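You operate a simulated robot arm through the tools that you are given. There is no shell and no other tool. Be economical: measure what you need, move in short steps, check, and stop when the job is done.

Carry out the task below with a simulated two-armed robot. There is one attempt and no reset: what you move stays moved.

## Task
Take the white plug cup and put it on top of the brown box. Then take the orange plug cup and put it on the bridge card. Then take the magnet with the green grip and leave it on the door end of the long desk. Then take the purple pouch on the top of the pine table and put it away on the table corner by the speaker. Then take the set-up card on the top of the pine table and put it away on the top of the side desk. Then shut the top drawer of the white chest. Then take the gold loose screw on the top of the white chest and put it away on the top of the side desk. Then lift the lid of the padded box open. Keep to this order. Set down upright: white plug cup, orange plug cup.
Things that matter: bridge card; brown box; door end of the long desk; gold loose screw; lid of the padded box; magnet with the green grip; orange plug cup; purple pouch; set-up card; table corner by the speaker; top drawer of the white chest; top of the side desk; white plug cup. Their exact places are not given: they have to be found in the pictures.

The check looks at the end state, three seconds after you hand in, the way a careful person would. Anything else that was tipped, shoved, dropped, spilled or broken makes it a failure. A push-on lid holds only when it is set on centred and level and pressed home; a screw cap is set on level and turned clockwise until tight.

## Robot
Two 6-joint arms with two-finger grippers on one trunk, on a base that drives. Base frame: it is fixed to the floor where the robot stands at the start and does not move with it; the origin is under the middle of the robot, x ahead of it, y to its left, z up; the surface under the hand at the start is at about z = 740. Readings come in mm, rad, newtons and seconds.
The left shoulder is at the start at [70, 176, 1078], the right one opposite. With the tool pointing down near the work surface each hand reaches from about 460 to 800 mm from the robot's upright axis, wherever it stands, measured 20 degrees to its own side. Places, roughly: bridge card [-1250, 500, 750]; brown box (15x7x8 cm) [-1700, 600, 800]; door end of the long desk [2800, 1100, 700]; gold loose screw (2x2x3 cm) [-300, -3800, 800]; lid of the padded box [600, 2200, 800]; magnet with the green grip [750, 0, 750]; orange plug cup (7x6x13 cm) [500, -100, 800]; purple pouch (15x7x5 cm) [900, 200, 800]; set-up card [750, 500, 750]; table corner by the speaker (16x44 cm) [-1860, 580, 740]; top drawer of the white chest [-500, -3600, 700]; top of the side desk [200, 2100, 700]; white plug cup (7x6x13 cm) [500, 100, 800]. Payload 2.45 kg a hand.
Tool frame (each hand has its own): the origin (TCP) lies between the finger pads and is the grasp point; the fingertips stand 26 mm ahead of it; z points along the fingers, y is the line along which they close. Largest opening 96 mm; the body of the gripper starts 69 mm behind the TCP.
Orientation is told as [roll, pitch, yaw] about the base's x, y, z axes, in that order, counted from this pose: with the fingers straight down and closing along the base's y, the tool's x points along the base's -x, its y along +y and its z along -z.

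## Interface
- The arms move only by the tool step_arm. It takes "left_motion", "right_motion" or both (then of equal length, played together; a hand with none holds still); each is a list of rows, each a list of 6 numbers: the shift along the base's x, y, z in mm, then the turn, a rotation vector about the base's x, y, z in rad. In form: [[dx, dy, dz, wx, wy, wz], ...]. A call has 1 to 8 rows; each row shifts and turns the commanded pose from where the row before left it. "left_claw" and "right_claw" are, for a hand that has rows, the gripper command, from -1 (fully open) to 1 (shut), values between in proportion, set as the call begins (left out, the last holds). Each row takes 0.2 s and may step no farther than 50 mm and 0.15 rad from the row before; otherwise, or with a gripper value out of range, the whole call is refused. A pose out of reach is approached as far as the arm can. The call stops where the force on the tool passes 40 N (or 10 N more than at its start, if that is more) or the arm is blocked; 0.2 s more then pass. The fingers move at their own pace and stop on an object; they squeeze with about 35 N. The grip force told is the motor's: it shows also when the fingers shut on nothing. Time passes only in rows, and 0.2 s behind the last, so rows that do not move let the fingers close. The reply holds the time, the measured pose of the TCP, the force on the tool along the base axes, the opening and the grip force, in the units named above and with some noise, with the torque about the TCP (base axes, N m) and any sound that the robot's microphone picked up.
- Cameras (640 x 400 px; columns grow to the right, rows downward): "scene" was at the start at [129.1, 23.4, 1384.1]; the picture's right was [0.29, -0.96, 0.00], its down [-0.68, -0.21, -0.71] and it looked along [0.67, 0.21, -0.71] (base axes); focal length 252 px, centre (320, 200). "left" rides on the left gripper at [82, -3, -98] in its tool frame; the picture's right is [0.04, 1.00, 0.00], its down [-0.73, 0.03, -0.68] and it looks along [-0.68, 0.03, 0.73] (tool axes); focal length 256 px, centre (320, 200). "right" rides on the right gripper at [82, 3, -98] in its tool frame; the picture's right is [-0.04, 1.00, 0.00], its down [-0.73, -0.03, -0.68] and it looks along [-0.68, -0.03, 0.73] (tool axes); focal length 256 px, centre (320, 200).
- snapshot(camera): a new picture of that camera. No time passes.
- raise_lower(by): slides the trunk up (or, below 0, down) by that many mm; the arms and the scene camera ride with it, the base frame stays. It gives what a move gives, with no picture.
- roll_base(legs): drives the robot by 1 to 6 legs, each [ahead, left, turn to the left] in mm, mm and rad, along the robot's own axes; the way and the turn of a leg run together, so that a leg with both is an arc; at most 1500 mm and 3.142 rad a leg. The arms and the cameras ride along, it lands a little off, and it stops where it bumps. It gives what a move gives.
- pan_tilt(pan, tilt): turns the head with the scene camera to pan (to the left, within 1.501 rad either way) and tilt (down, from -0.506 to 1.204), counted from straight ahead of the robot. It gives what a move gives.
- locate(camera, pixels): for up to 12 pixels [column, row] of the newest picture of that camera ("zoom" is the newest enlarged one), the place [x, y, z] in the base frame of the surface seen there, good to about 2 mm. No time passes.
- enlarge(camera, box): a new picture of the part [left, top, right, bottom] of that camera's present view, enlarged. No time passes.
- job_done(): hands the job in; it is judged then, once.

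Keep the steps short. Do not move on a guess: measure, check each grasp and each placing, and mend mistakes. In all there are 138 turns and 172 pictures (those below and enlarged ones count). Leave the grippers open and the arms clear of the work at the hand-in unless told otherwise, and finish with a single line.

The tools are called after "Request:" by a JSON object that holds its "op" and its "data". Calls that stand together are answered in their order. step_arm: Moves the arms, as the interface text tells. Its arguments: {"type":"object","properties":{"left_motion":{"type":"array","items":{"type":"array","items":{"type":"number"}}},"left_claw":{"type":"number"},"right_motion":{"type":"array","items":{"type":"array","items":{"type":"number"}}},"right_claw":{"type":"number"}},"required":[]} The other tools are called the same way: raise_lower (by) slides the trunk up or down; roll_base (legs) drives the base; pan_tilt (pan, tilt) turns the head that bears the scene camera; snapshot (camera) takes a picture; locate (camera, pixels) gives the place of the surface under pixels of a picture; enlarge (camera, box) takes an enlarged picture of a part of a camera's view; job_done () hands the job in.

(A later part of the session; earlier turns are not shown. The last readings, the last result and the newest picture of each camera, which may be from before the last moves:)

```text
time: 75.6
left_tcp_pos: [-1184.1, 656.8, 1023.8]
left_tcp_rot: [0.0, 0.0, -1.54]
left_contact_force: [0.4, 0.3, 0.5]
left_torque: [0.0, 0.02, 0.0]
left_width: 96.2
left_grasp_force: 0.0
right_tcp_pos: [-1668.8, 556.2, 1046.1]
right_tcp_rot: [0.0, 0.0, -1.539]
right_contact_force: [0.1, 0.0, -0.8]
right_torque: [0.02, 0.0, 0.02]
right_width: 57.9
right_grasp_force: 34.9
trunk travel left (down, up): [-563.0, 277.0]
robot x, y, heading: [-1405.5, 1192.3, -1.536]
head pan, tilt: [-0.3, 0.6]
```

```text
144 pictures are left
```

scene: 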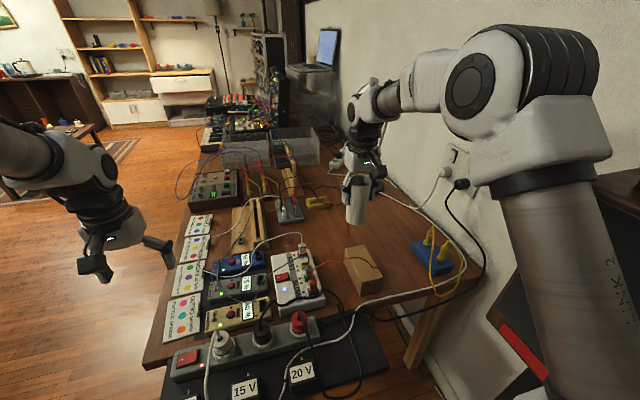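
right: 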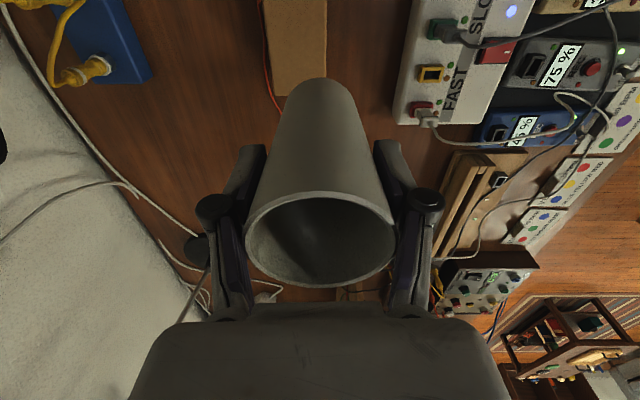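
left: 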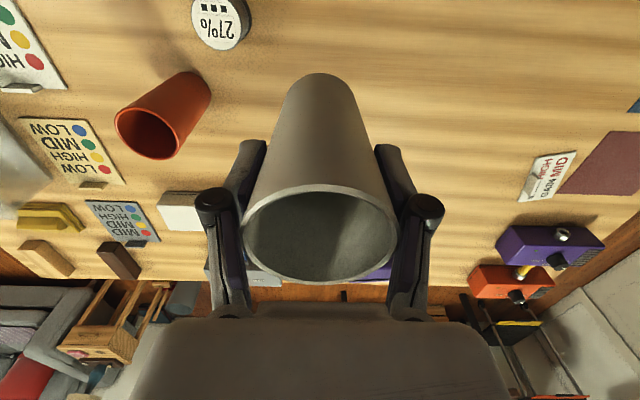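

I zoom on the box to see the leads over it from this side.

Request:
{"op": "enlarge", "data": {"camera": "scene", "box": [290, 210, 420, 310]}}

Request:
{"op": "locate", "data": {"camera": "zoom", "pixels": [[270, 180], [370, 165], [450, 265], [310, 290], [340, 190], [380, 230], [420, 270], [330, 210], [230, 150], [140, 260]]}}

Request:
{"op": "enlarge", "data": {"camera": "right", "box": [200, 0, 460, 140]}}

```text
4.00 times, centred on (355, 260) of scene
```

zoom: 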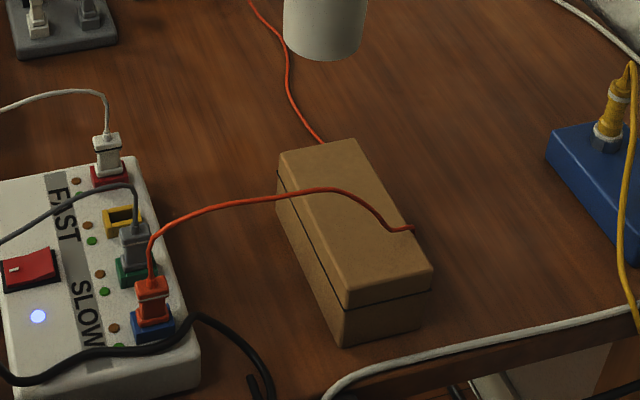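

```text
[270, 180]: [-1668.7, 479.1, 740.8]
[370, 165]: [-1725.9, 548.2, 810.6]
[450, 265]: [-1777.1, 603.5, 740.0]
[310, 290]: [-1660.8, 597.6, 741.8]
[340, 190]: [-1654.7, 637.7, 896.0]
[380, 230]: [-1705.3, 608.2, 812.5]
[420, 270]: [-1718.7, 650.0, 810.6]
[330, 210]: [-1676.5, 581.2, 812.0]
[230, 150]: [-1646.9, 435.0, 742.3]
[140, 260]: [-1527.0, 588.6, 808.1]
```

```text
2.46 times, centred on (330, 70) of right
```

zoom: 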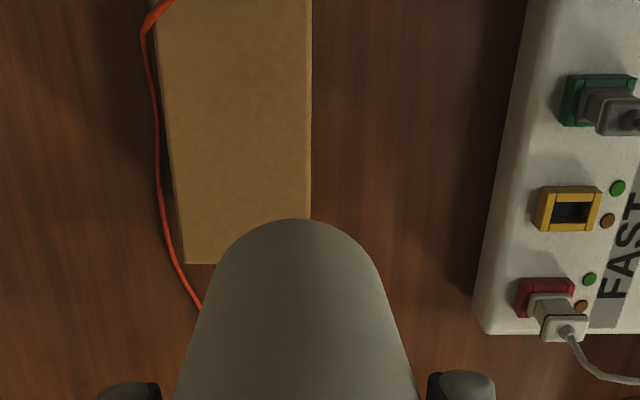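

The grey lead seems to run differently now. I take a zoom of the whole unit to understand it before lowering.

Request:
{"op": "enlarge", "data": {"camera": "scene", "box": [170, 150, 350, 330]}}

```text
2.22 times, centred on (260, 240) of scene
```

zoom: 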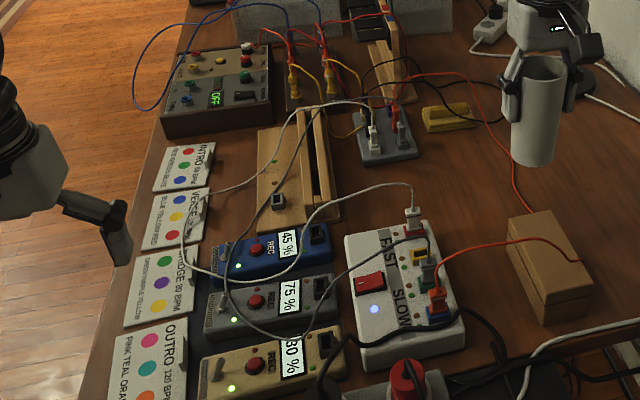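

The free end of the box is clear of the one orange lead (y≈637). I move over (−1692, 552) and lower to z≈902.

Request:
{"op": "step_arm", "data": {"right_motion": [[-23, -4, -20, 0, 0, 0], [0, 0, -40, 0, 0, 0], [0, 0, -40, 0, 0, 0], [0, 0, -30, 0, 0, 0], [0, 0, -14, 0, 0, 0], [0, 0, 0, 0, 0, 0]]}}

Request:
{"op": "enlarge", "data": {"camera": "scene", "box": [290, 170, 450, 310]}}

Request:
{"op": "snapshot", "data": {"camera": "right"}}

```text
time: 77.0
left_tcp_pos: [-1183.3, 656.8, 1023.2]
left_tcp_rot: [-0.001, -0.001, -1.539]
left_contact_force: [0.9, -0.7, 0.1]
left_torque: [-0.01, -0.01, 0.0]
left_width: 96.1
left_grasp_force: 0.1
right_tcp_pos: [-1693.8, 553.5, 904.6]
right_tcp_rot: [0.001, 0.001, -1.538]
right_contact_force: [0.0, -0.6, 0.3]
right_torque: [0.05, 0.01, -0.02]
right_width: 57.8
right_grasp_force: 35.0
trunk travel left (down, up): [-563.0, 277.0]
robot x, y, heading: [-1405.7, 1191.5, -1.54]
head pan, tilt: [-0.3, 0.6]
```

```text
2.86 times, centred on (370, 240) of scene
```

zoom: 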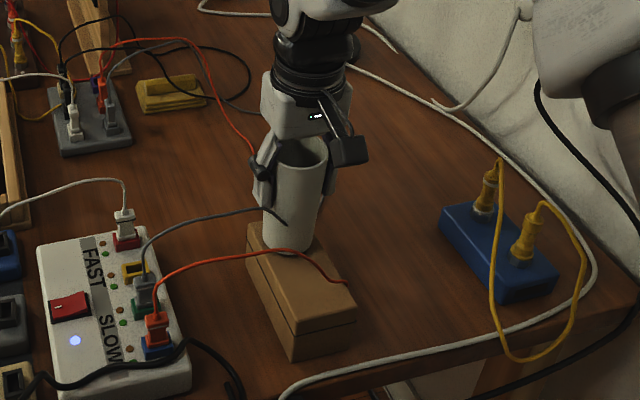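

```text
139 pictures are left
```

right: 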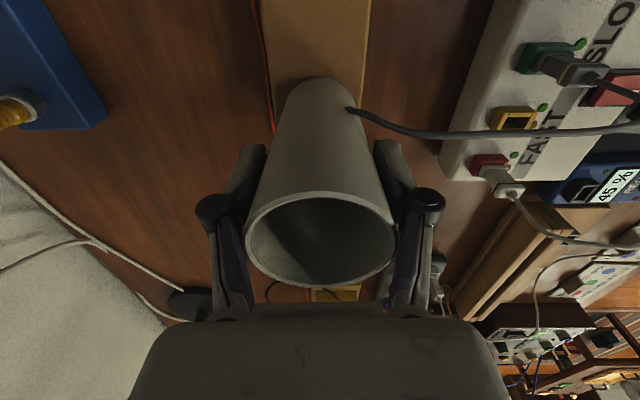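

The grey lead now touches the cup's near side at y≈570, so I shift the cup 14 mm toward the free end (y≈539), which is still fully on the box, and then lower to contact.

Request:
{"op": "step_arm", "data": {"right_motion": [[0, 0, 10, 0, 0, 0], [2, -14, 0, 0, 0, 0], [0, 0, 0, 0, 0, 0]]}}

Request:
{"op": "enlarge", "data": {"camera": "scene", "box": [310, 190, 410, 310]}}

Request:
{"op": "enlarge", "data": {"camera": "right", "box": [180, 0, 500, 200]}}

```text
time: 77.8
left_tcp_pos: [-1184.0, 656.3, 1024.1]
left_tcp_rot: [0.0, 0.001, -1.541]
left_contact_force: [-0.8, -0.3, 1.3]
left_torque: [-0.01, -0.02, 0.03]
left_width: 96.0
left_grasp_force: 0.0
right_tcp_pos: [-1692.6, 539.7, 913.6]
right_tcp_rot: [0.001, 0.002, -1.537]
right_contact_force: [-0.2, 0.4, 0.1]
right_torque: [0.03, -0.01, 0.0]
right_width: 57.6
right_grasp_force: 35.4
trunk travel left (down, up): [-563.0, 277.0]
robot x, y, heading: [-1408.7, 1191.2, -1.543]
head pan, tilt: [-0.3, 0.6]
```

```text
3.33 times, centred on (360, 250) of scene
```

zoom: 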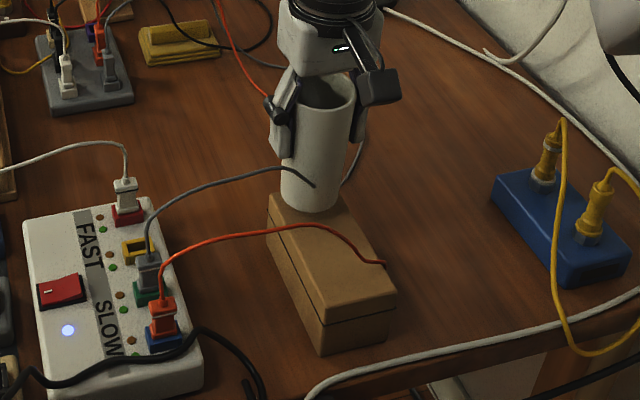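

```text
2.00 times, centred on (340, 100) of right
```

zoom: 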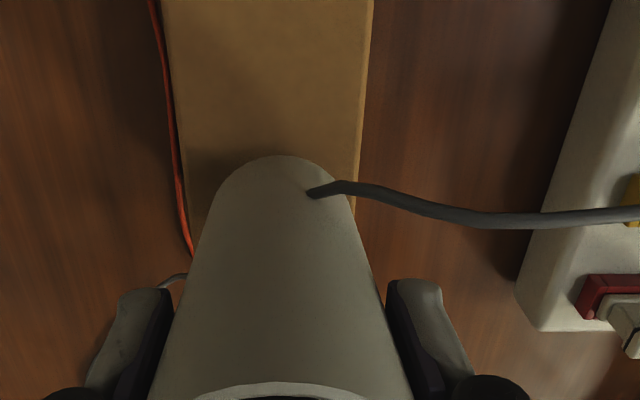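

Request:
{"op": "locate", "data": {"camera": "zoom", "pixels": [[325, 190], [345, 187], [400, 205], [480, 222], [600, 215], [172, 280], [345, 110], [190, 235]]}}

Request:
{"op": "enlarge", "data": {"camera": "scene", "box": [330, 180, 390, 240]}}

Request:
{"op": "locate", "data": {"camera": "zoom", "pixels": [[260, 165], [230, 160], [180, 172], [120, 190], [350, 120], [240, 300], [130, 290], [60, 240]]}}

```text
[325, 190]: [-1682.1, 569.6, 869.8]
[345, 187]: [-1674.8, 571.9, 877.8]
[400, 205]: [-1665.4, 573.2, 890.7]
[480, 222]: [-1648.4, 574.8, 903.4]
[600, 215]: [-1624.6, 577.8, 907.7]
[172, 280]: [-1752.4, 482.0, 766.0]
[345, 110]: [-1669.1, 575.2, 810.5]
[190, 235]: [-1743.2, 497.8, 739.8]
```

```text
6.67 times, centred on (360, 210) of scene
```

zoom: 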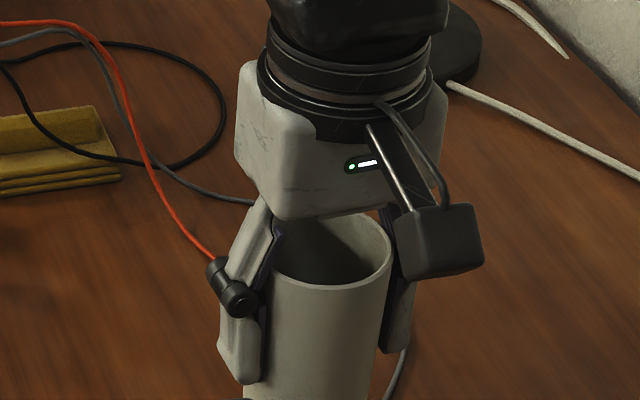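

```text
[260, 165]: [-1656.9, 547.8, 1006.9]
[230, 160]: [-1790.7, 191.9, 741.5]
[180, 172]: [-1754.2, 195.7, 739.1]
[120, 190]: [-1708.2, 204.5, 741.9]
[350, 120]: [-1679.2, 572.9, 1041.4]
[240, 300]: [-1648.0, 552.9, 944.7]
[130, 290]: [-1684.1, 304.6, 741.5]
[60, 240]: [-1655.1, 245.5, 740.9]
```

The lead only skirts the cup. I shift 2 mm more and lower to contact.

Request:
{"op": "step_arm", "data": {"right_motion": [[1, -2, 0, 0, 0, 0], [0, 0, -8, 0, 0, 0], [0, 0, -5, 0, 0, 0], [0, 0, -2, 0, 0, 0], [0, 0, 0, 0, 0, 0]]}}

Request:
{"op": "enlarge", "data": {"camera": "scene", "box": [310, 190, 410, 310]}}

```text
time: 79.0
left_tcp_pos: [-1184.6, 656.4, 1021.7]
left_tcp_rot: [0.0, 0.0, -1.542]
left_contact_force: [0.0, 0.2, -0.1]
left_torque: [0.01, 0.02, -0.02]
left_width: 96.0
left_grasp_force: 0.0
right_tcp_pos: [-1689.6, 537.6, 899.1]
right_tcp_rot: [0.0, 0.002, -1.537]
right_contact_force: [-0.8, 1.0, 0.4]
right_torque: [-0.05, 0.02, 0.0]
right_width: 57.8
right_grasp_force: 35.2
trunk travel left (down, up): [-563.0, 277.0]
robot x, y, heading: [-1405.5, 1190.4, -1.539]
head pan, tilt: [-0.3, 0.6]
```

```text
3.33 times, centred on (360, 250) of scene
```

zoom: 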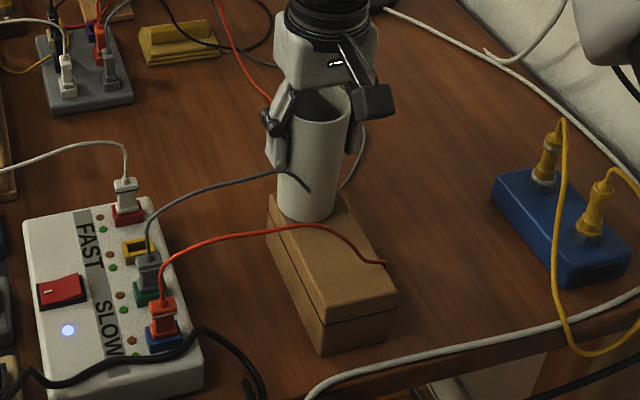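

Cup bottom meets the box top. I release and rise.

Request:
{"op": "step_arm", "data": {"right_motion": [[0, 0, 0, 0, 0, 0], [0, 0, 0, 0, 0, 0], [0, 0, 0, 0, 0, 0]], "right_claw": -1}}

Request:
{"op": "step_arm", "data": {"right_motion": [[0, 0, 25, 0, 0, 0], [0, 0, 45, 0, 0, 0], [0, 0, 45, 0, 0, 0], [0, 0, 45, 0, 0, 0], [20, 20, 0, 0, 0, 0], [30, 30, 0, 0, 0, 0]]}}

Request:
{"op": "enlarge", "data": {"camera": "scene", "box": [290, 150, 450, 310]}}

```text
time: 79.8
left_tcp_pos: [-1184.7, 656.2, 1024.4]
left_tcp_rot: [0.0, 0.0, -1.538]
left_contact_force: [-0.6, 0.1, -0.1]
left_torque: [0.0, 0.01, 0.01]
left_width: 95.9
left_grasp_force: 0.0
right_tcp_pos: [-1690.6, 538.0, 900.7]
right_tcp_rot: [0.001, 0.002, -1.538]
right_contact_force: [0.2, -0.8, -0.4]
right_torque: [0.0, -0.01, 0.0]
right_width: 96.0
right_grasp_force: 0.1
trunk travel left (down, up): [-563.0, 277.0]
robot x, y, heading: [-1411.0, 1189.7, -1.539]
head pan, tilt: [-0.3, 0.6]
```

```text
time: 81.2
left_tcp_pos: [-1184.1, 657.6, 1023.0]
left_tcp_rot: [-0.002, -0.002, -1.54]
left_contact_force: [-0.7, 0.9, -0.3]
left_torque: [-0.05, 0.02, 0.01]
left_width: 95.8
left_grasp_force: 0.0
right_tcp_pos: [-1637.8, 590.0, 1062.8]
right_tcp_rot: [-0.003, 0.0, -1.54]
right_contact_force: [1.0, 0.7, -0.4]
right_torque: [-0.01, 0.05, 0.04]
right_width: 95.9
right_grasp_force: 0.1
trunk travel left (down, up): [-563.0, 277.0]
robot x, y, heading: [-1409.2, 1196.2, -1.541]
head pan, tilt: [-0.3, 0.6]
```

```text
2.50 times, centred on (370, 230) of scene
```

zoom: 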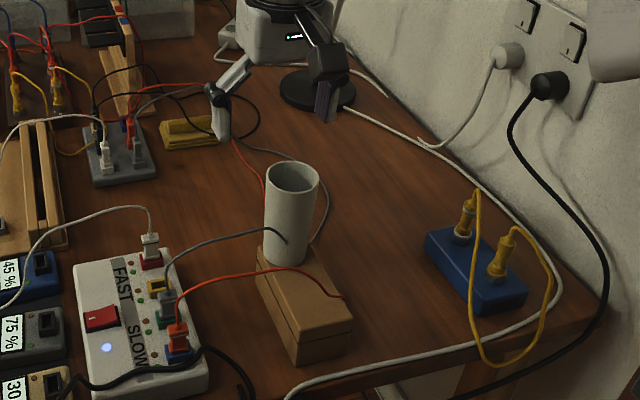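

The white cup stands upright on the box. Now I go back for the orange cup, with the right hand.

Request:
{"op": "roll_base", "data": {"legs": [[0, 1000, 0], [0, 0, 1.54], [0, -1127, 0], [384, 0, 0]]}}

Request:
{"op": "pan_tilt", "data": {"pan": -0.1, "tilt": 0.8}}

Request:
{"op": "snapshot", "data": {"camera": "scene"}}

```text
time: 97.7
left_tcp_pos: [573.1, 363.4, 1023.4]
left_tcp_rot: [-0.001, -0.001, 0.074]
left_contact_force: [0.5, -0.4, -0.7]
left_torque: [0.0, 0.01, 0.02]
left_width: 95.9
left_grasp_force: 0.0
right_tcp_pos: [660.8, -88.6, 1061.6]
right_tcp_rot: [0.0, 0.004, 0.074]
right_contact_force: [0.3, -0.2, 0.0]
right_torque: [-0.05, -0.01, -0.02]
right_width: 96.0
right_grasp_force: 0.0
trunk travel left (down, up): [-563.0, 277.0]
robot x, y, heading: [48.4, 116.0, 0.075]
head pan, tilt: [-0.3, 0.6]
```

```text
time: 98.4
left_tcp_pos: [573.5, 363.1, 1023.0]
left_tcp_rot: [0.0, 0.0, 0.072]
left_contact_force: [1.7, -0.1, 0.6]
left_torque: [0.01, -0.02, 0.01]
left_width: 96.0
left_grasp_force: 0.0
right_tcp_pos: [662.4, -87.8, 1060.4]
right_tcp_rot: [0.0, 0.001, 0.076]
right_contact_force: [-0.2, -0.4, -0.2]
right_torque: [0.0, -0.03, 0.0]
right_width: 96.0
right_grasp_force: 0.1
trunk travel left (down, up): [-563.0, 277.0]
robot x, y, heading: [47.1, 115.6, 0.074]
head pan, tilt: [-0.099, 0.799]
```

```text
133 pictures are left
```

scene: 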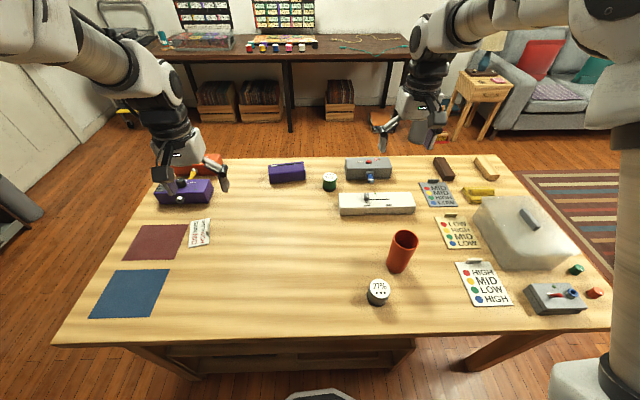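

Right hand moves above the orange cup (539, −105).

Request:
{"op": "step_arm", "data": {"right_motion": [[-41, -6, -20, 0, 0, 0], [-41, -6, -20, 0, 0, 0], [-41, -5, -20, 0, 0, 0], [0, 0, -10, 0, 0, 0], [0, 0, 0, 0, 0, 0]], "right_claw": -1}}

Request:
{"op": "snapshot", "data": {"camera": "right"}}

Request:
{"op": "enlarge", "data": {"camera": "scene", "box": [240, 140, 440, 320]}}

```text
time: 99.6
left_tcp_pos: [572.4, 362.5, 1024.1]
left_tcp_rot: [0.001, -0.004, 0.073]
left_contact_force: [-1.0, 0.4, 0.9]
left_torque: [0.02, -0.03, 0.01]
left_width: 96.2
left_grasp_force: 0.0
right_tcp_pos: [537.1, -107.4, 990.7]
right_tcp_rot: [0.0, 0.002, 0.075]
right_contact_force: [0.3, 0.3, 0.3]
right_torque: [0.02, -0.05, -0.01]
right_width: 95.6
right_grasp_force: 0.1
trunk travel left (down, up): [-563.0, 277.0]
robot x, y, heading: [46.5, 115.7, 0.073]
head pan, tilt: [-0.099, 0.799]
```

```text
132 pictures are left
```

right: 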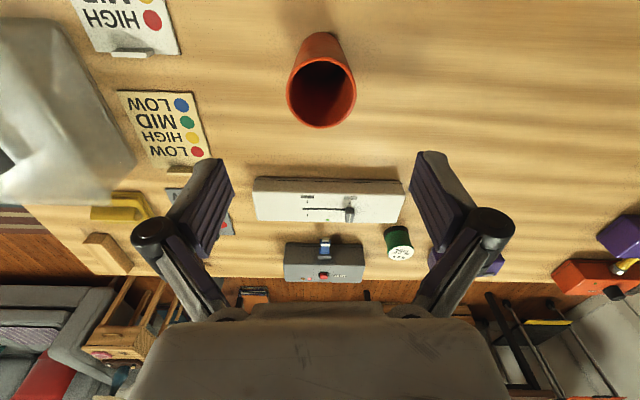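

```text
2.22 times, centred on (340, 230) of scene
```

zoom: 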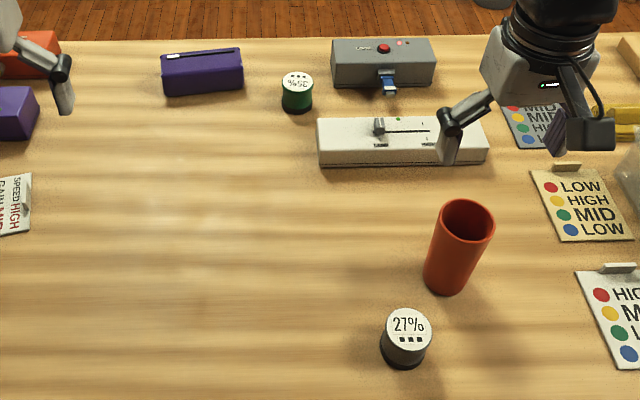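

Aligned. Lower to z 829, grip, lift.

Request:
{"op": "step_arm", "data": {"right_motion": [[1, 1, -40, 0, 0, 0], [0, 1, -40, 0, 0, 0], [0, 0, -40, 0, 0, 0], [0, 0, -40, 0, 0, 0], [0, 0, 0, 0, 0, 0]]}}

Request:
{"op": "step_arm", "data": {"right_motion": [[0, 0, 0, 0, 0, 0], [0, 0, 0, 0, 0, 0], [0, 0, 0, 0, 0, 0]], "right_claw": 1}}

Request:
{"op": "step_arm", "data": {"right_motion": [[0, 0, 30, 0, 0, 0], [0, 0, 40, 0, 0, 0], [0, 0, 40, 0, 0, 0], [0, 0, 40, 0, 0, 0], [0, 0, 40, 0, 0, 0]]}}

Request:
{"op": "snapshot", "data": {"camera": "right"}}

```text
time: 100.8
left_tcp_pos: [572.9, 362.2, 1023.6]
left_tcp_rot: [0.0, -0.004, 0.074]
left_contact_force: [-0.7, 0.0, 0.5]
left_torque: [-0.02, 0.0, -0.03]
left_width: 96.0
left_grasp_force: 0.1
right_tcp_pos: [538.5, -102.7, 832.7]
right_tcp_rot: [0.0, 0.0, 0.074]
right_contact_force: [-0.3, 0.0, 0.2]
right_torque: [-0.01, -0.02, 0.01]
right_width: 96.2
right_grasp_force: 0.1
trunk travel left (down, up): [-563.0, 277.0]
robot x, y, heading: [44.8, 117.1, 0.076]
head pan, tilt: [-0.099, 0.799]
```

```text
time: 101.6
left_tcp_pos: [573.2, 363.5, 1022.7]
left_tcp_rot: [-0.001, 0.0, 0.074]
left_contact_force: [-0.6, 0.2, 0.7]
left_torque: [0.0, 0.01, -0.01]
left_width: 95.9
left_grasp_force: 0.1
right_tcp_pos: [538.3, -103.0, 830.4]
right_tcp_rot: [0.001, 0.0, 0.074]
right_contact_force: [0.7, -0.6, 2.7]
right_torque: [-0.02, -0.14, 0.0]
right_width: 57.9
right_grasp_force: 35.0
trunk travel left (down, up): [-563.0, 277.0]
robot x, y, heading: [43.7, 116.8, 0.067]
head pan, tilt: [-0.099, 0.799]
```

```text
time: 102.8
left_tcp_pos: [572.7, 362.6, 1024.1]
left_tcp_rot: [0.001, -0.003, 0.074]
left_contact_force: [0.1, -0.9, 0.0]
left_torque: [0.0, 0.04, -0.02]
left_width: 95.8
left_grasp_force: 0.0
right_tcp_pos: [537.9, -104.1, 1022.8]
right_tcp_rot: [0.002, 0.001, 0.076]
right_contact_force: [-0.6, 0.1, -0.5]
right_torque: [0.0, -0.02, 0.04]
right_width: 57.7
right_grasp_force: 35.0
trunk travel left (down, up): [-563.0, 277.0]
robot x, y, heading: [46.4, 115.3, 0.076]
head pan, tilt: [-0.099, 0.799]
```

```text
130 pictures are left
```

right: 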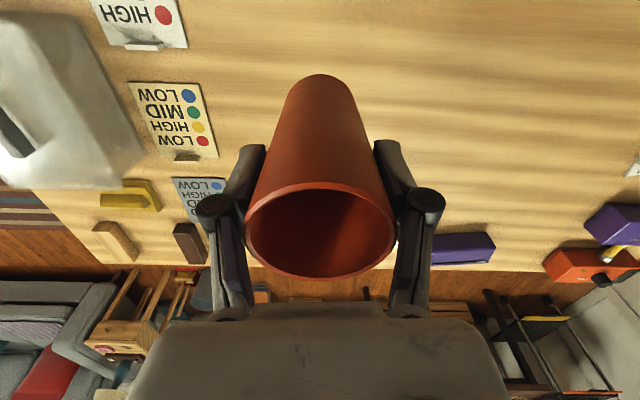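

Held. I back off, turn around and drive toward the card row.

Request:
{"op": "roll_base", "data": {"legs": [[-420, 0, 0], [0, 0, 1.55], [0, 0, 1.5]]}}

Request:
{"op": "pan_tilt", "data": {"pan": -0.3, "tilt": 0.7}}

```text
time: 112.8
left_tcp_pos: [-921.6, -104.5, 1023.7]
left_tcp_rot: [0.0, 0.0, 3.112]
left_contact_force: [0.2, -0.3, -0.3]
left_torque: [0.01, -0.02, 0.02]
left_width: 95.9
left_grasp_force: 0.1
right_tcp_pos: [-838.7, 356.0, 1022.1]
right_tcp_rot: [0.0, 0.003, 3.114]
right_contact_force: [-0.2, 0.8, -0.3]
right_torque: [-0.01, -0.02, 0.02]
right_width: 57.6
right_grasp_force: 35.5
trunk travel left (down, up): [-563.0, 277.0]
robot x, y, heading: [-373.8, 89.0, 3.116]
head pan, tilt: [-0.099, 0.799]
```

```text
time: 113.5
left_tcp_pos: [-921.4, -104.3, 1022.3]
left_tcp_rot: [0.001, 0.0, 3.113]
left_contact_force: [0.3, -0.1, 0.3]
left_torque: [-0.02, -0.03, 0.02]
left_width: 95.8
left_grasp_force: 0.2
right_tcp_pos: [-839.4, 355.5, 1023.3]
right_tcp_rot: [0.001, -0.002, 3.114]
right_contact_force: [-0.2, -0.3, -1.3]
right_torque: [-0.02, 0.01, 0.01]
right_width: 57.7
right_grasp_force: 34.4
trunk travel left (down, up): [-563.0, 277.0]
robot x, y, heading: [-373.9, 85.9, 3.115]
head pan, tilt: [-0.3, 0.7]
```

I drive nearer and look at the bridge card.

Request:
{"op": "roll_base", "data": {"legs": [[230, -82, 0.02]]}}

Request:
{"op": "snapshot", "data": {"camera": "scene"}}

Request:
{"op": "snapshot", "data": {"camera": "right"}}

```text
time: 115.3
left_tcp_pos: [-1150.0, -27.6, 1023.5]
left_tcp_rot: [0.0, 0.001, 3.136]
left_contact_force: [-0.2, 0.8, -0.3]
left_torque: [0.02, 0.01, -0.02]
left_width: 95.9
left_grasp_force: 0.1
right_tcp_pos: [-1076.2, 434.5, 1022.2]
right_tcp_rot: [0.0, 0.0, 3.137]
right_contact_force: [0.6, -0.4, -1.5]
right_torque: [-0.01, -0.02, -0.02]
right_width: 57.7
right_grasp_force: 34.8
trunk travel left (down, up): [-563.0, 277.0]
robot x, y, heading: [-605.6, 175.8, 3.137]
head pan, tilt: [-0.3, 0.7]
```

```text
129 pictures are left
```

scene: 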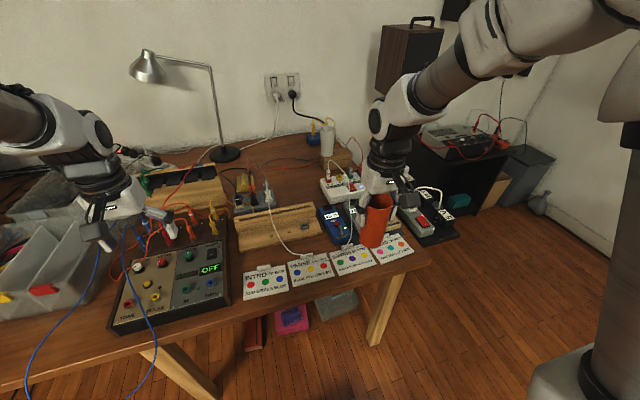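

```text
128 pictures are left
```

right: 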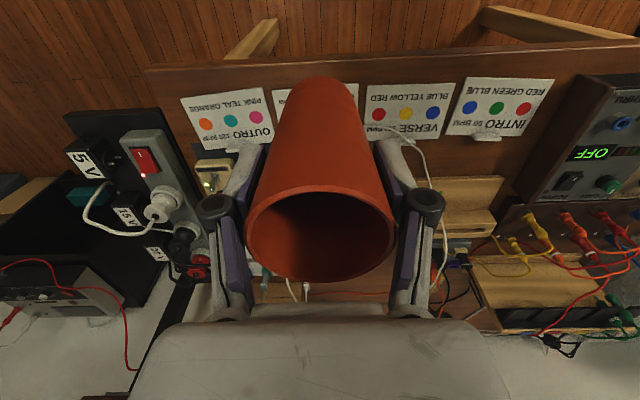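

Request:
{"op": "enlarge", "data": {"camera": "scene", "box": [230, 190, 430, 315]}}

Request:
{"op": "locate", "data": {"camera": "zoom", "pixels": [[320, 195], [355, 255], [470, 225], [410, 180], [385, 215], [400, 205], [430, 205], [350, 200], [250, 195], [420, 235], [375, 245], [340, 220]]}}

```text
3.20 times, centred on (330, 252) of scene
```

zoom: 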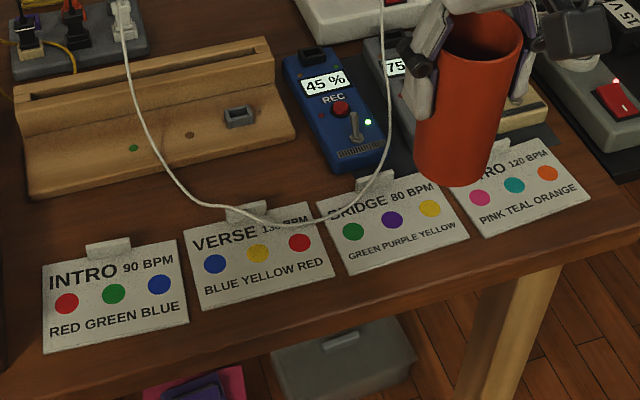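

```text
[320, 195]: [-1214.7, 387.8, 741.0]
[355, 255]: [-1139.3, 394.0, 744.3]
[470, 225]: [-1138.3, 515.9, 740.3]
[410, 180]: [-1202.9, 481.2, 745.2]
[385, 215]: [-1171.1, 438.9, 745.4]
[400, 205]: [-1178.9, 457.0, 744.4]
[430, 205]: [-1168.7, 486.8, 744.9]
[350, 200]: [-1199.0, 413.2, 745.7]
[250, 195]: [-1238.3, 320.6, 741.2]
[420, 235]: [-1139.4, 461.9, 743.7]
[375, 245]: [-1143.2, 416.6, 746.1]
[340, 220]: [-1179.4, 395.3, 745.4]
```

Request:
{"op": "locate", "data": {"camera": "zoom", "pixels": [[391, 100], [391, 101], [386, 140], [386, 141], [375, 180], [374, 182], [348, 208], [318, 220], [270, 225], [350, 274], [466, 239], [318, 205]]}}

Request:
{"op": "enlarge", "data": {"camera": "scene", "box": [310, 190, 400, 285]}}

```text
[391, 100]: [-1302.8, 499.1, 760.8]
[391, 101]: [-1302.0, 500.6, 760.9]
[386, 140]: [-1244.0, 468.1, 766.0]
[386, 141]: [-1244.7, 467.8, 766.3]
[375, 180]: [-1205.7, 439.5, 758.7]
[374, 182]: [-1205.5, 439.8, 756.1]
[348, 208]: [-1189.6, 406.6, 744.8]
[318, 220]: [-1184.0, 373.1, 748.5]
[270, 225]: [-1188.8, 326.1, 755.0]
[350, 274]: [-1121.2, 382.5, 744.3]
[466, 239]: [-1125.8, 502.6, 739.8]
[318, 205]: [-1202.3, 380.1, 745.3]
```

```text
4.21 times, centred on (355, 238) of scene
```

zoom: 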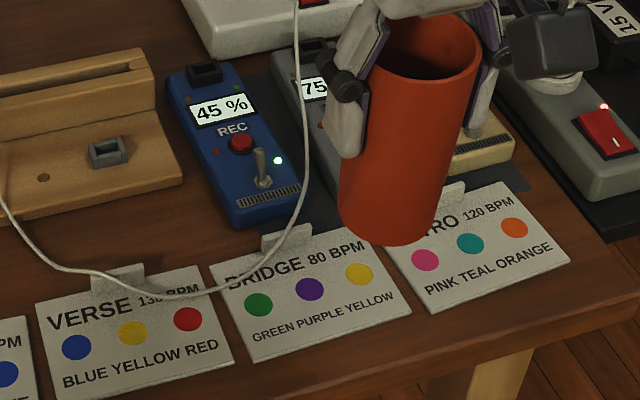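

Bridge card spans x −1208…−1121, y 383…505, z 745; the white lead crosses only its far left corner. I place the cup at (−1153, 452).

Request:
{"op": "step_arm", "data": {"right_motion": [[-39, 9, 0, 0, 0, 0], [-39, 9, 0, 0, 0, 0], [0, 0, -45, 0, 0, 0], [0, 0, -45, 0, 0, 0], [0, 0, -40, 0, 0, 0], [0, 0, -30, 0, 0, 0], [0, 0, -14, 0, 0, 0], [0, 0, 0, 0, 0, 0]]}}

Request:
{"op": "enlarge", "data": {"camera": "scene", "box": [270, 160, 430, 300]}}

```text
time: 117.2
left_tcp_pos: [-1148.0, -27.7, 1022.9]
left_tcp_rot: [0.001, 0.0, 3.138]
left_contact_force: [0.3, 0.2, 1.4]
left_torque: [-0.03, -0.01, 0.01]
left_width: 96.2
left_grasp_force: 0.2
right_tcp_pos: [-1152.3, 452.4, 848.4]
right_tcp_rot: [0.0, -0.001, 3.136]
right_contact_force: [0.4, -0.1, -0.1]
right_torque: [-0.02, 0.01, -0.03]
right_width: 57.5
right_grasp_force: 34.9
trunk travel left (down, up): [-563.0, 277.0]
robot x, y, heading: [-607.8, 176.6, 3.132]
head pan, tilt: [-0.3, 0.7]
```

```text
2.86 times, centred on (350, 230) of scene
```

zoom: 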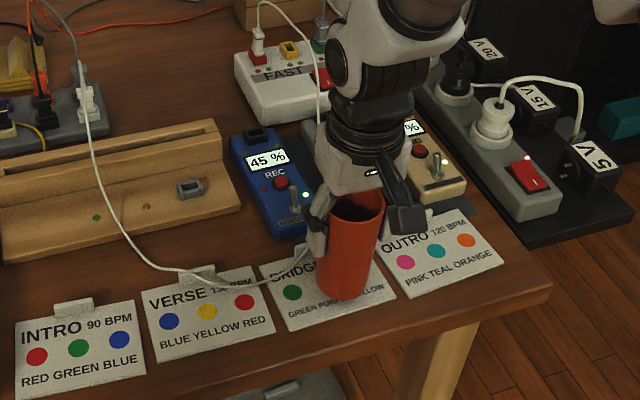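

Shift 5 mm deeper and lower the last 12 mm.

Request:
{"op": "step_arm", "data": {"right_motion": [[-5, -4, 0, 0, 0, 0], [0, 0, -7, 0, 0, 0], [0, 0, -5, 0, 0, 0], [0, 0, -1.5, 0, 0, 0], [0, 0, 0, 0, 0, 0]]}}

Request:
{"op": "enlarge", "data": {"camera": "scene", "box": [290, 190, 400, 290]}}

```text
time: 118.3
left_tcp_pos: [-1149.0, -27.9, 1022.9]
left_tcp_rot: [0.0, -0.002, 3.134]
left_contact_force: [-0.9, 0.6, -0.1]
left_torque: [-0.01, 0.01, 0.01]
left_width: 96.0
left_grasp_force: 0.2
right_tcp_pos: [-1159.0, 447.9, 835.5]
right_tcp_rot: [0.0, 0.001, 3.136]
right_contact_force: [0.4, -0.1, 1.8]
right_torque: [-0.01, -0.02, -0.01]
right_width: 57.6
right_grasp_force: 35.4
trunk travel left (down, up): [-563.0, 277.0]
robot x, y, heading: [-605.0, 175.3, 3.14]
head pan, tilt: [-0.3, 0.7]
```

```text
4.00 times, centred on (345, 240) of scene
```

zoom: 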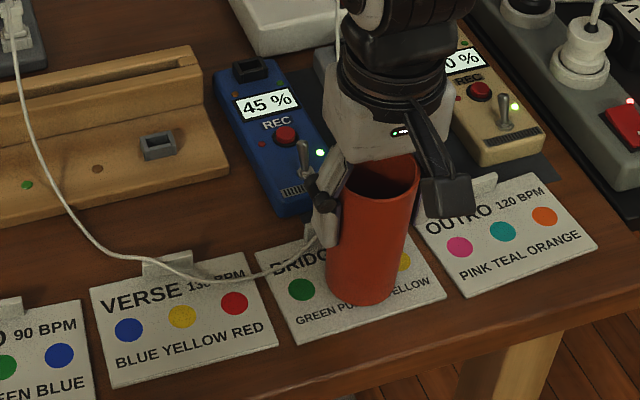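

It touches down on the card. I open only partway (lead near the left finger), rise and check.

Request:
{"op": "step_arm", "data": {"right_motion": [[0, 0, 0, 0, 0, 0], [0, 0, 0, 0, 0, 0], [0, 0, 20, 0, 0, 0], [0, 0, 40, 0, 0, 0], [0, 0, 45, 0, 0, 0], [0, 0, 45, 0, 0, 0], [0, 0, 45, 0, 0, 0], [0, 0, 20, 0, 0, 0]], "right_claw": -0.5}}

Request:
{"op": "enlarge", "data": {"camera": "scene", "box": [270, 130, 430, 290]}}

```text
time: 120.2
left_tcp_pos: [-1148.9, -27.5, 1022.5]
left_tcp_rot: [0.001, 0.0, 3.136]
left_contact_force: [-0.2, 0.6, 0.1]
left_torque: [-0.01, 0.01, 0.01]
left_width: 95.9
left_grasp_force: 0.0
right_tcp_pos: [-1157.0, 450.7, 1051.4]
right_tcp_rot: [0.001, 0.001, 3.138]
right_contact_force: [-0.4, -0.5, -0.5]
right_torque: [-0.01, -0.01, -0.04]
right_width: 72.1
right_grasp_force: 0.0
trunk travel left (down, up): [-563.0, 277.0]
robot x, y, heading: [-604.4, 174.5, 3.134]
head pan, tilt: [-0.3, 0.7]
```

```text
2.50 times, centred on (350, 210) of scene
```

zoom: 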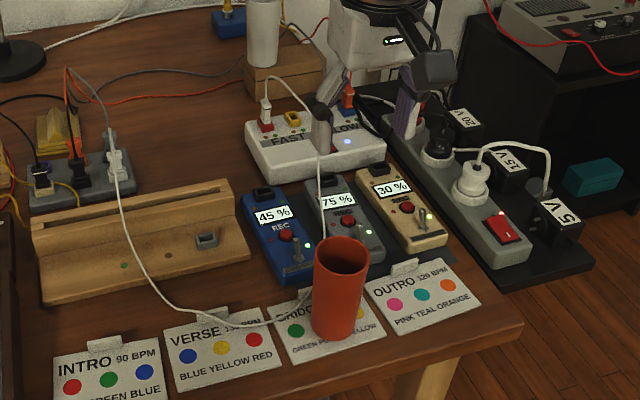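

Orange cup stands upright on the bridge card. Next the green-grip magnet: I turn back and go around the pine table's left end toward its far side, looking first.

Request:
{"op": "roll_base", "data": {"legs": [[-200, 0, 0], [0, 0, -1.57], [0, 0, -1.57], [0, 1080, 0]]}}

Request:
{"op": "pan_tilt", "data": {"pan": 0.5, "tilt": 0.45}}

Request:
{"op": "snapshot", "data": {"camera": "scene"}}

Request:
{"op": "pan_tilt", "data": {"pan": 0.0, "tilt": 0.45}}

Request:
{"op": "snapshot", "data": {"camera": "scene"}}

```text
time: 134.7
left_tcp_pos: [199.9, 1438.0, 1023.2]
left_tcp_rot: [-0.001, 0.001, -0.051]
left_contact_force: [0.4, -0.1, -0.6]
left_torque: [-0.01, 0.01, 0.0]
left_width: 96.2
left_grasp_force: 0.2
right_tcp_pos: [186.7, 959.4, 1050.3]
right_tcp_rot: [-0.001, -0.001, -0.048]
right_contact_force: [0.8, -0.8, 0.9]
right_torque: [-0.01, 0.01, -0.02]
right_width: 71.8
right_grasp_force: 0.2
trunk travel left (down, up): [-563.0, 277.0]
robot x, y, heading: [-353.1, 1257.4, -0.047]
head pan, tilt: [-0.3, 0.7]
```

```text
time: 135.8
left_tcp_pos: [198.6, 1437.8, 1023.4]
left_tcp_rot: [-0.001, 0.001, -0.05]
left_contact_force: [0.5, -0.1, -0.8]
left_torque: [0.0, 0.0, 0.04]
left_width: 95.8
left_grasp_force: 0.0
right_tcp_pos: [187.2, 958.6, 1051.1]
right_tcp_rot: [0.002, -0.001, -0.049]
right_contact_force: [-0.1, 1.3, -0.7]
right_torque: [0.01, 0.0, 0.02]
right_width: 72.0
right_grasp_force: 0.0
trunk travel left (down, up): [-563.0, 277.0]
robot x, y, heading: [-355.6, 1261.7, -0.048]
head pan, tilt: [0.499, 0.45]
```

```text
122 pictures are left
```

scene: 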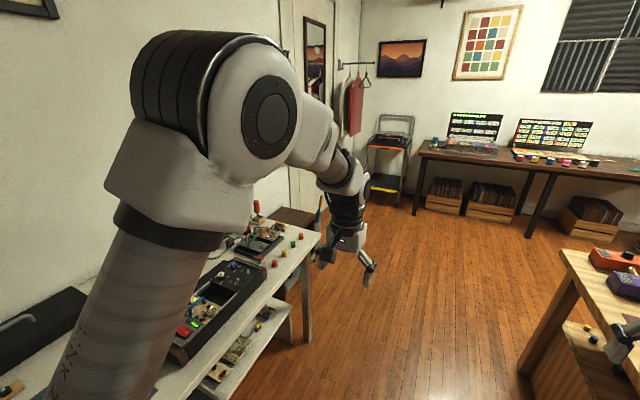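

```text
time: 136.7
left_tcp_pos: [198.1, 1437.3, 1023.6]
left_tcp_rot: [0.001, -0.001, -0.053]
left_contact_force: [0.4, -0.4, 0.2]
left_torque: [0.0, -0.02, -0.01]
left_width: 96.0
left_grasp_force: 0.0
right_tcp_pos: [187.0, 959.6, 1051.2]
right_tcp_rot: [0.0, -0.001, -0.049]
right_contact_force: [0.4, -1.1, 0.3]
right_torque: [-0.01, -0.03, -0.01]
right_width: 72.0
right_grasp_force: 0.0
trunk travel left (down, up): [-563.0, 277.0]
robot x, y, heading: [-356.3, 1259.1, -0.052]
head pan, tilt: [0.0, 0.45]
```

```text
121 pictures are left
```

scene: 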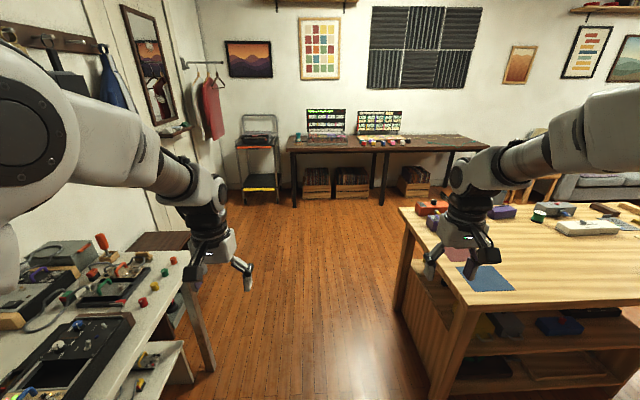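

I measure the passage, the side desk edge and the long desk.

Request:
{"op": "locate", "data": {"camera": "scene", "pixels": [[187, 262], [150, 345], [170, 268], [300, 150], [330, 140], [350, 150], [400, 235], [400, 212], [395, 300], [290, 140], [365, 152], [60, 250]]}}

Request:
{"op": "enlarge", "data": {"camera": "scene", "box": [270, 90, 430, 200]}}

Request:
{"op": "enlarge", "data": {"camera": "scene", "box": [0, 210, 220, 400]}}

```text
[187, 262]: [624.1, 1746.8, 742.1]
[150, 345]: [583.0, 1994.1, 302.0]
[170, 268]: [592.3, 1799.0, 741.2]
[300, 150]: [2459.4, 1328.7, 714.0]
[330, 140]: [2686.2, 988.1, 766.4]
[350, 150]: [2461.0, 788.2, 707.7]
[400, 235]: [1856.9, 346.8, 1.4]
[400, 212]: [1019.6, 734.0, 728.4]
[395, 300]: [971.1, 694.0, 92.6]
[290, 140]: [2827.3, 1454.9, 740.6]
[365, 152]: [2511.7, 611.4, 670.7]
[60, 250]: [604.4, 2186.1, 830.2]
```

```text
3.64 times, centred on (350, 145) of scene
```

zoom: 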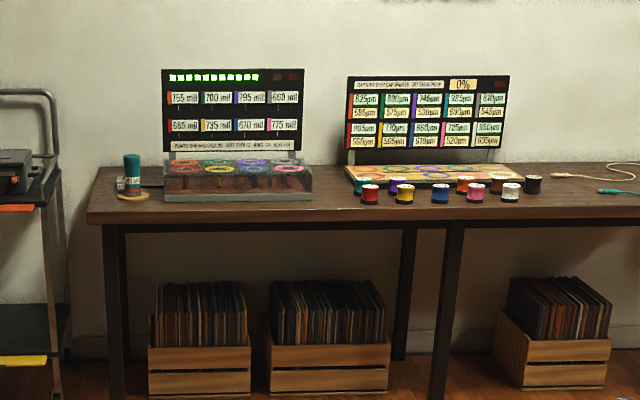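

```text
2.11 times, centred on (110, 305) of scene
```

zoom: 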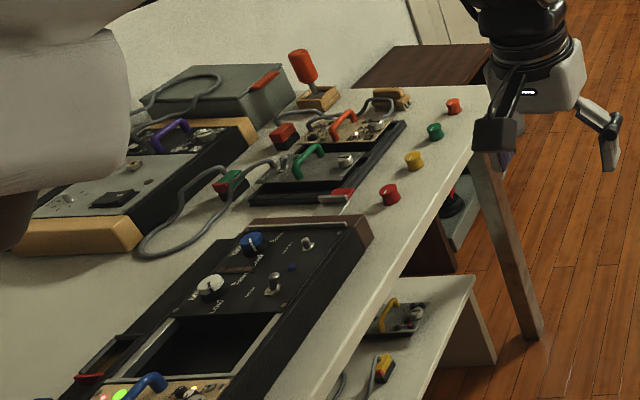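

The magnet is the green 35 % piece (853, 75); it is best reached from the far side of the pine table. I drive through the aisle to the far side and face back.

Request:
{"op": "roll_base", "data": {"legs": [[0, 0, 0.05], [1500, 0, 0], [320, 0, 0], [0, 0, -1.57], [0, 0, -1.57], [0, 960, 0]]}}

Request:
{"op": "pan_tilt", "data": {"pan": 0.1, "tilt": 0.8}}

Request:
{"op": "snapshot", "data": {"camera": "scene"}}

```text
time: 158.6
left_tcp_pos: [903.1, 125.0, 1023.6]
left_tcp_rot: [-0.001, 0.001, 3.117]
left_contact_force: [-0.2, 0.7, 0.1]
left_torque: [0.02, -0.04, 0.02]
left_width: 95.7
left_grasp_force: 0.0
right_tcp_pos: [901.9, 603.5, 1050.8]
right_tcp_rot: [-0.002, -0.001, 3.117]
right_contact_force: [0.9, 0.9, -0.3]
right_torque: [0.06, 0.03, 0.03]
right_width: 72.1
right_grasp_force: 0.1
trunk travel left (down, up): [-563.0, 277.0]
robot x, y, heading: [1449.5, 318.8, 3.117]
head pan, tilt: [0.0, 0.45]
```

```text
time: 159.4
left_tcp_pos: [903.6, 126.3, 1022.8]
left_tcp_rot: [-0.002, 0.0, 3.118]
left_contact_force: [0.4, 0.5, -1.1]
left_torque: [0.02, -0.03, 0.0]
left_width: 95.9
left_grasp_force: 0.0
right_tcp_pos: [902.4, 603.9, 1050.6]
right_tcp_rot: [0.0, 0.0, 3.117]
right_contact_force: [0.2, 0.2, -0.3]
right_torque: [0.03, -0.02, 0.02]
right_width: 71.7
right_grasp_force: 0.1
trunk travel left (down, up): [-563.0, 277.0]
robot x, y, heading: [1450.7, 316.8, 3.116]
head pan, tilt: [0.099, 0.799]
```

```text
118 pictures are left
```

scene: 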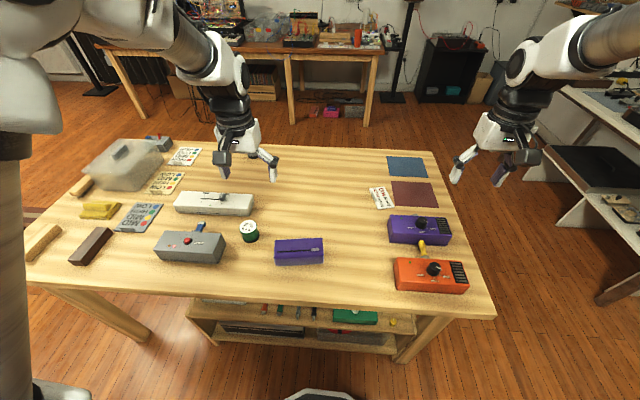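

Request:
{"op": "enlarge", "data": {"camera": "scene", "box": [150, 180, 350, 305]}}

Request:
{"op": "locate", "data": {"camera": "zoom", "pixels": [[315, 140], [315, 125], [315, 155], [295, 140], [336, 140], [320, 165], [320, 190], [230, 180], [400, 210], [555, 200], [478, 190], [480, 235]]}}

```text
3.20 times, centred on (250, 242) of scene
```

zoom: 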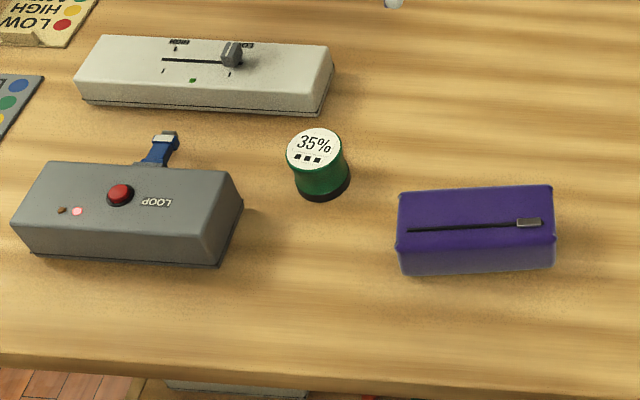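

```text
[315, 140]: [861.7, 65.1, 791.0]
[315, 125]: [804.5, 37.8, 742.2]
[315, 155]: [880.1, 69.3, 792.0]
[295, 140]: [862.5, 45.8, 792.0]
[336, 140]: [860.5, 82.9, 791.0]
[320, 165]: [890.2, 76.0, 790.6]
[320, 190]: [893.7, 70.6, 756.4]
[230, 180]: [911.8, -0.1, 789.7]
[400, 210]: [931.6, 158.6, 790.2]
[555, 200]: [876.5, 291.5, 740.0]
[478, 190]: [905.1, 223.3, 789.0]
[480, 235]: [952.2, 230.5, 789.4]
```

Magnet top centre ≈ (872, 66), Ø≈50. I bring the left hand above it with an 80 mm opening.

Request:
{"op": "step_arm", "data": {"left_motion": [[-16, -30, -40, 0, 0, 0], [-16, -30, -40, 0, 0, 0], [0, 0, -40, 0, 0, 0], [0, 0, 0, 0, 0, 0]], "left_claw": -0.7}}

Request:
{"op": "snapshot", "data": {"camera": "left"}}

```text
refused: row 1 steps farther than a row can; nothing moved
```

```text
116 pictures are left
```

left: 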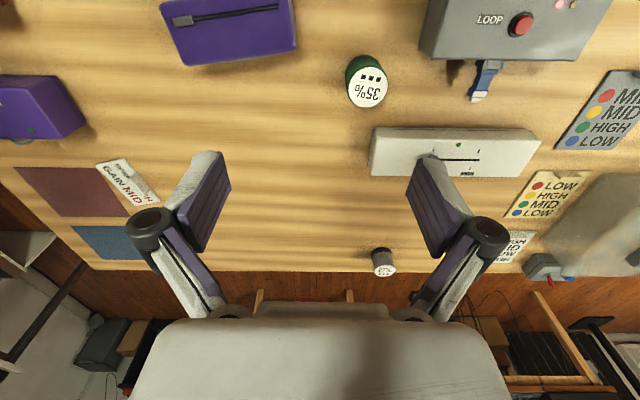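

Request:
{"op": "step_arm", "data": {"left_motion": [[-16, -30, -20, 0, 0, 0], [-16, -30, -20, 0, 0, 0], [0, 0, -40, 0, 0, 0], [0, 0, -40, 0, 0, 0], [0, 0, 0, 0, 0, 0]], "left_claw": -0.7}}

Request:
{"op": "snapshot", "data": {"camera": "left"}}

```text
time: 160.6
left_tcp_pos: [872.9, 68.6, 901.7]
left_tcp_rot: [0.001, -0.002, 3.117]
left_contact_force: [-0.4, 0.7, -0.2]
left_torque: [-0.01, 0.01, -0.03]
left_width: 81.7
left_grasp_force: 0.2
right_tcp_pos: [902.4, 604.0, 1050.7]
right_tcp_rot: [0.0, -0.002, 3.116]
right_contact_force: [0.6, 0.7, -0.3]
right_torque: [-0.01, 0.01, -0.01]
right_width: 71.7
right_grasp_force: 0.0
trunk travel left (down, up): [-563.0, 277.0]
robot x, y, heading: [1449.2, 315.2, 3.115]
head pan, tilt: [0.099, 0.799]
```

```text
115 pictures are left
```

left: 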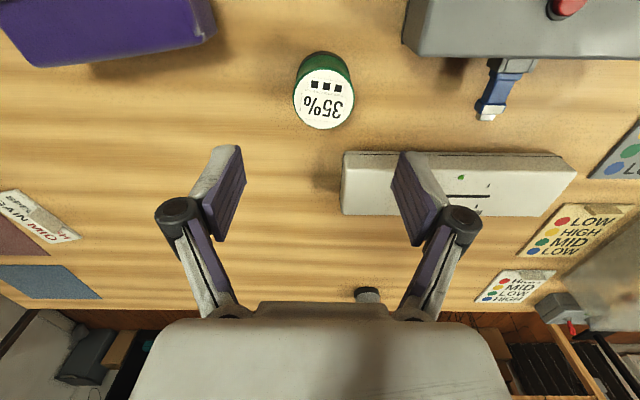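

Centred. I lower to z 771, grip and lift.

Request:
{"op": "step_arm", "data": {"left_motion": [[0, -2, -45, 0, 0, 0], [0, 0, -45, 0, 0, 0], [0, 0, -30, 0, 0, 0], [0, 0, -11, 0, 0, 0], [0, 0, 0, 0, 0, 0]]}}

Request:
{"op": "step_arm", "data": {"left_motion": [[0, 0, 0, 0, 0, 0], [0, 0, 0, 0, 0, 0], [0, 0, 0, 0, 0, 0]], "left_claw": 1}}

Request:
{"op": "step_arm", "data": {"left_motion": [[0, 0, 20, 0, 0, 0], [0, 0, 45, 0, 0, 0], [0, 0, 45, 0, 0, 0], [0, 0, 45, 0, 0, 0], [0, 0, 45, 0, 0, 0], [0, 0, 40, 0, 0, 0]]}}

Request:
{"op": "snapshot", "data": {"camera": "left"}}

```text
time: 161.8
left_tcp_pos: [869.8, 65.1, 771.6]
left_tcp_rot: [-0.001, -0.002, 3.118]
left_contact_force: [-0.3, -0.5, 0.2]
left_torque: [-0.01, 0.0, 0.04]
left_width: 81.7
left_grasp_force: 0.1
right_tcp_pos: [901.7, 604.6, 1050.3]
right_tcp_rot: [-0.001, 0.0, 3.118]
right_contact_force: [-0.1, 0.2, 0.2]
right_torque: [-0.01, -0.02, -0.01]
right_width: 72.2
right_grasp_force: 0.2
trunk travel left (down, up): [-563.0, 277.0]
robot x, y, heading: [1452.6, 316.3, 3.118]
head pan, tilt: [0.099, 0.799]
```

```text
time: 162.6
left_tcp_pos: [869.3, 65.7, 771.8]
left_tcp_rot: [0.001, -0.003, 3.118]
left_contact_force: [-0.8, -1.0, 3.4]
left_torque: [0.04, 0.04, 0.04]
left_width: 50.4
left_grasp_force: 35.1
right_tcp_pos: [901.3, 603.7, 1050.4]
right_tcp_rot: [-0.001, 0.0, 3.117]
right_contact_force: [-1.1, 0.4, 0.0]
right_torque: [0.02, 0.01, 0.02]
right_width: 72.0
right_grasp_force: 0.1
trunk travel left (down, up): [-563.0, 277.0]
robot x, y, heading: [1450.0, 316.9, 3.12]
head pan, tilt: [0.099, 0.799]
```

```text
time: 164.0
left_tcp_pos: [871.0, 62.3, 1012.0]
left_tcp_rot: [0.001, -0.001, 3.118]
left_contact_force: [0.9, 0.2, -1.3]
left_torque: [0.01, 0.0, 0.0]
left_width: 51.0
left_grasp_force: 35.3
right_tcp_pos: [903.5, 604.5, 1050.4]
right_tcp_rot: [0.001, 0.0, 3.118]
right_contact_force: [1.1, 0.7, -0.1]
right_torque: [-0.02, 0.05, 0.04]
right_width: 72.1
right_grasp_force: 0.0
trunk travel left (down, up): [-563.0, 277.0]
robot x, y, heading: [1451.1, 321.8, 3.118]
head pan, tilt: [0.099, 0.799]
```

```text
114 pictures are left
```

left: 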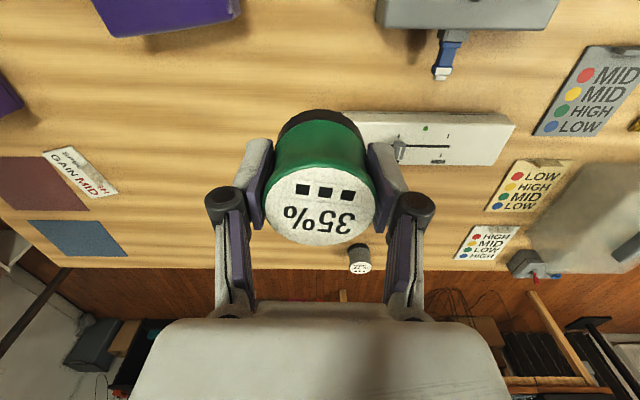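

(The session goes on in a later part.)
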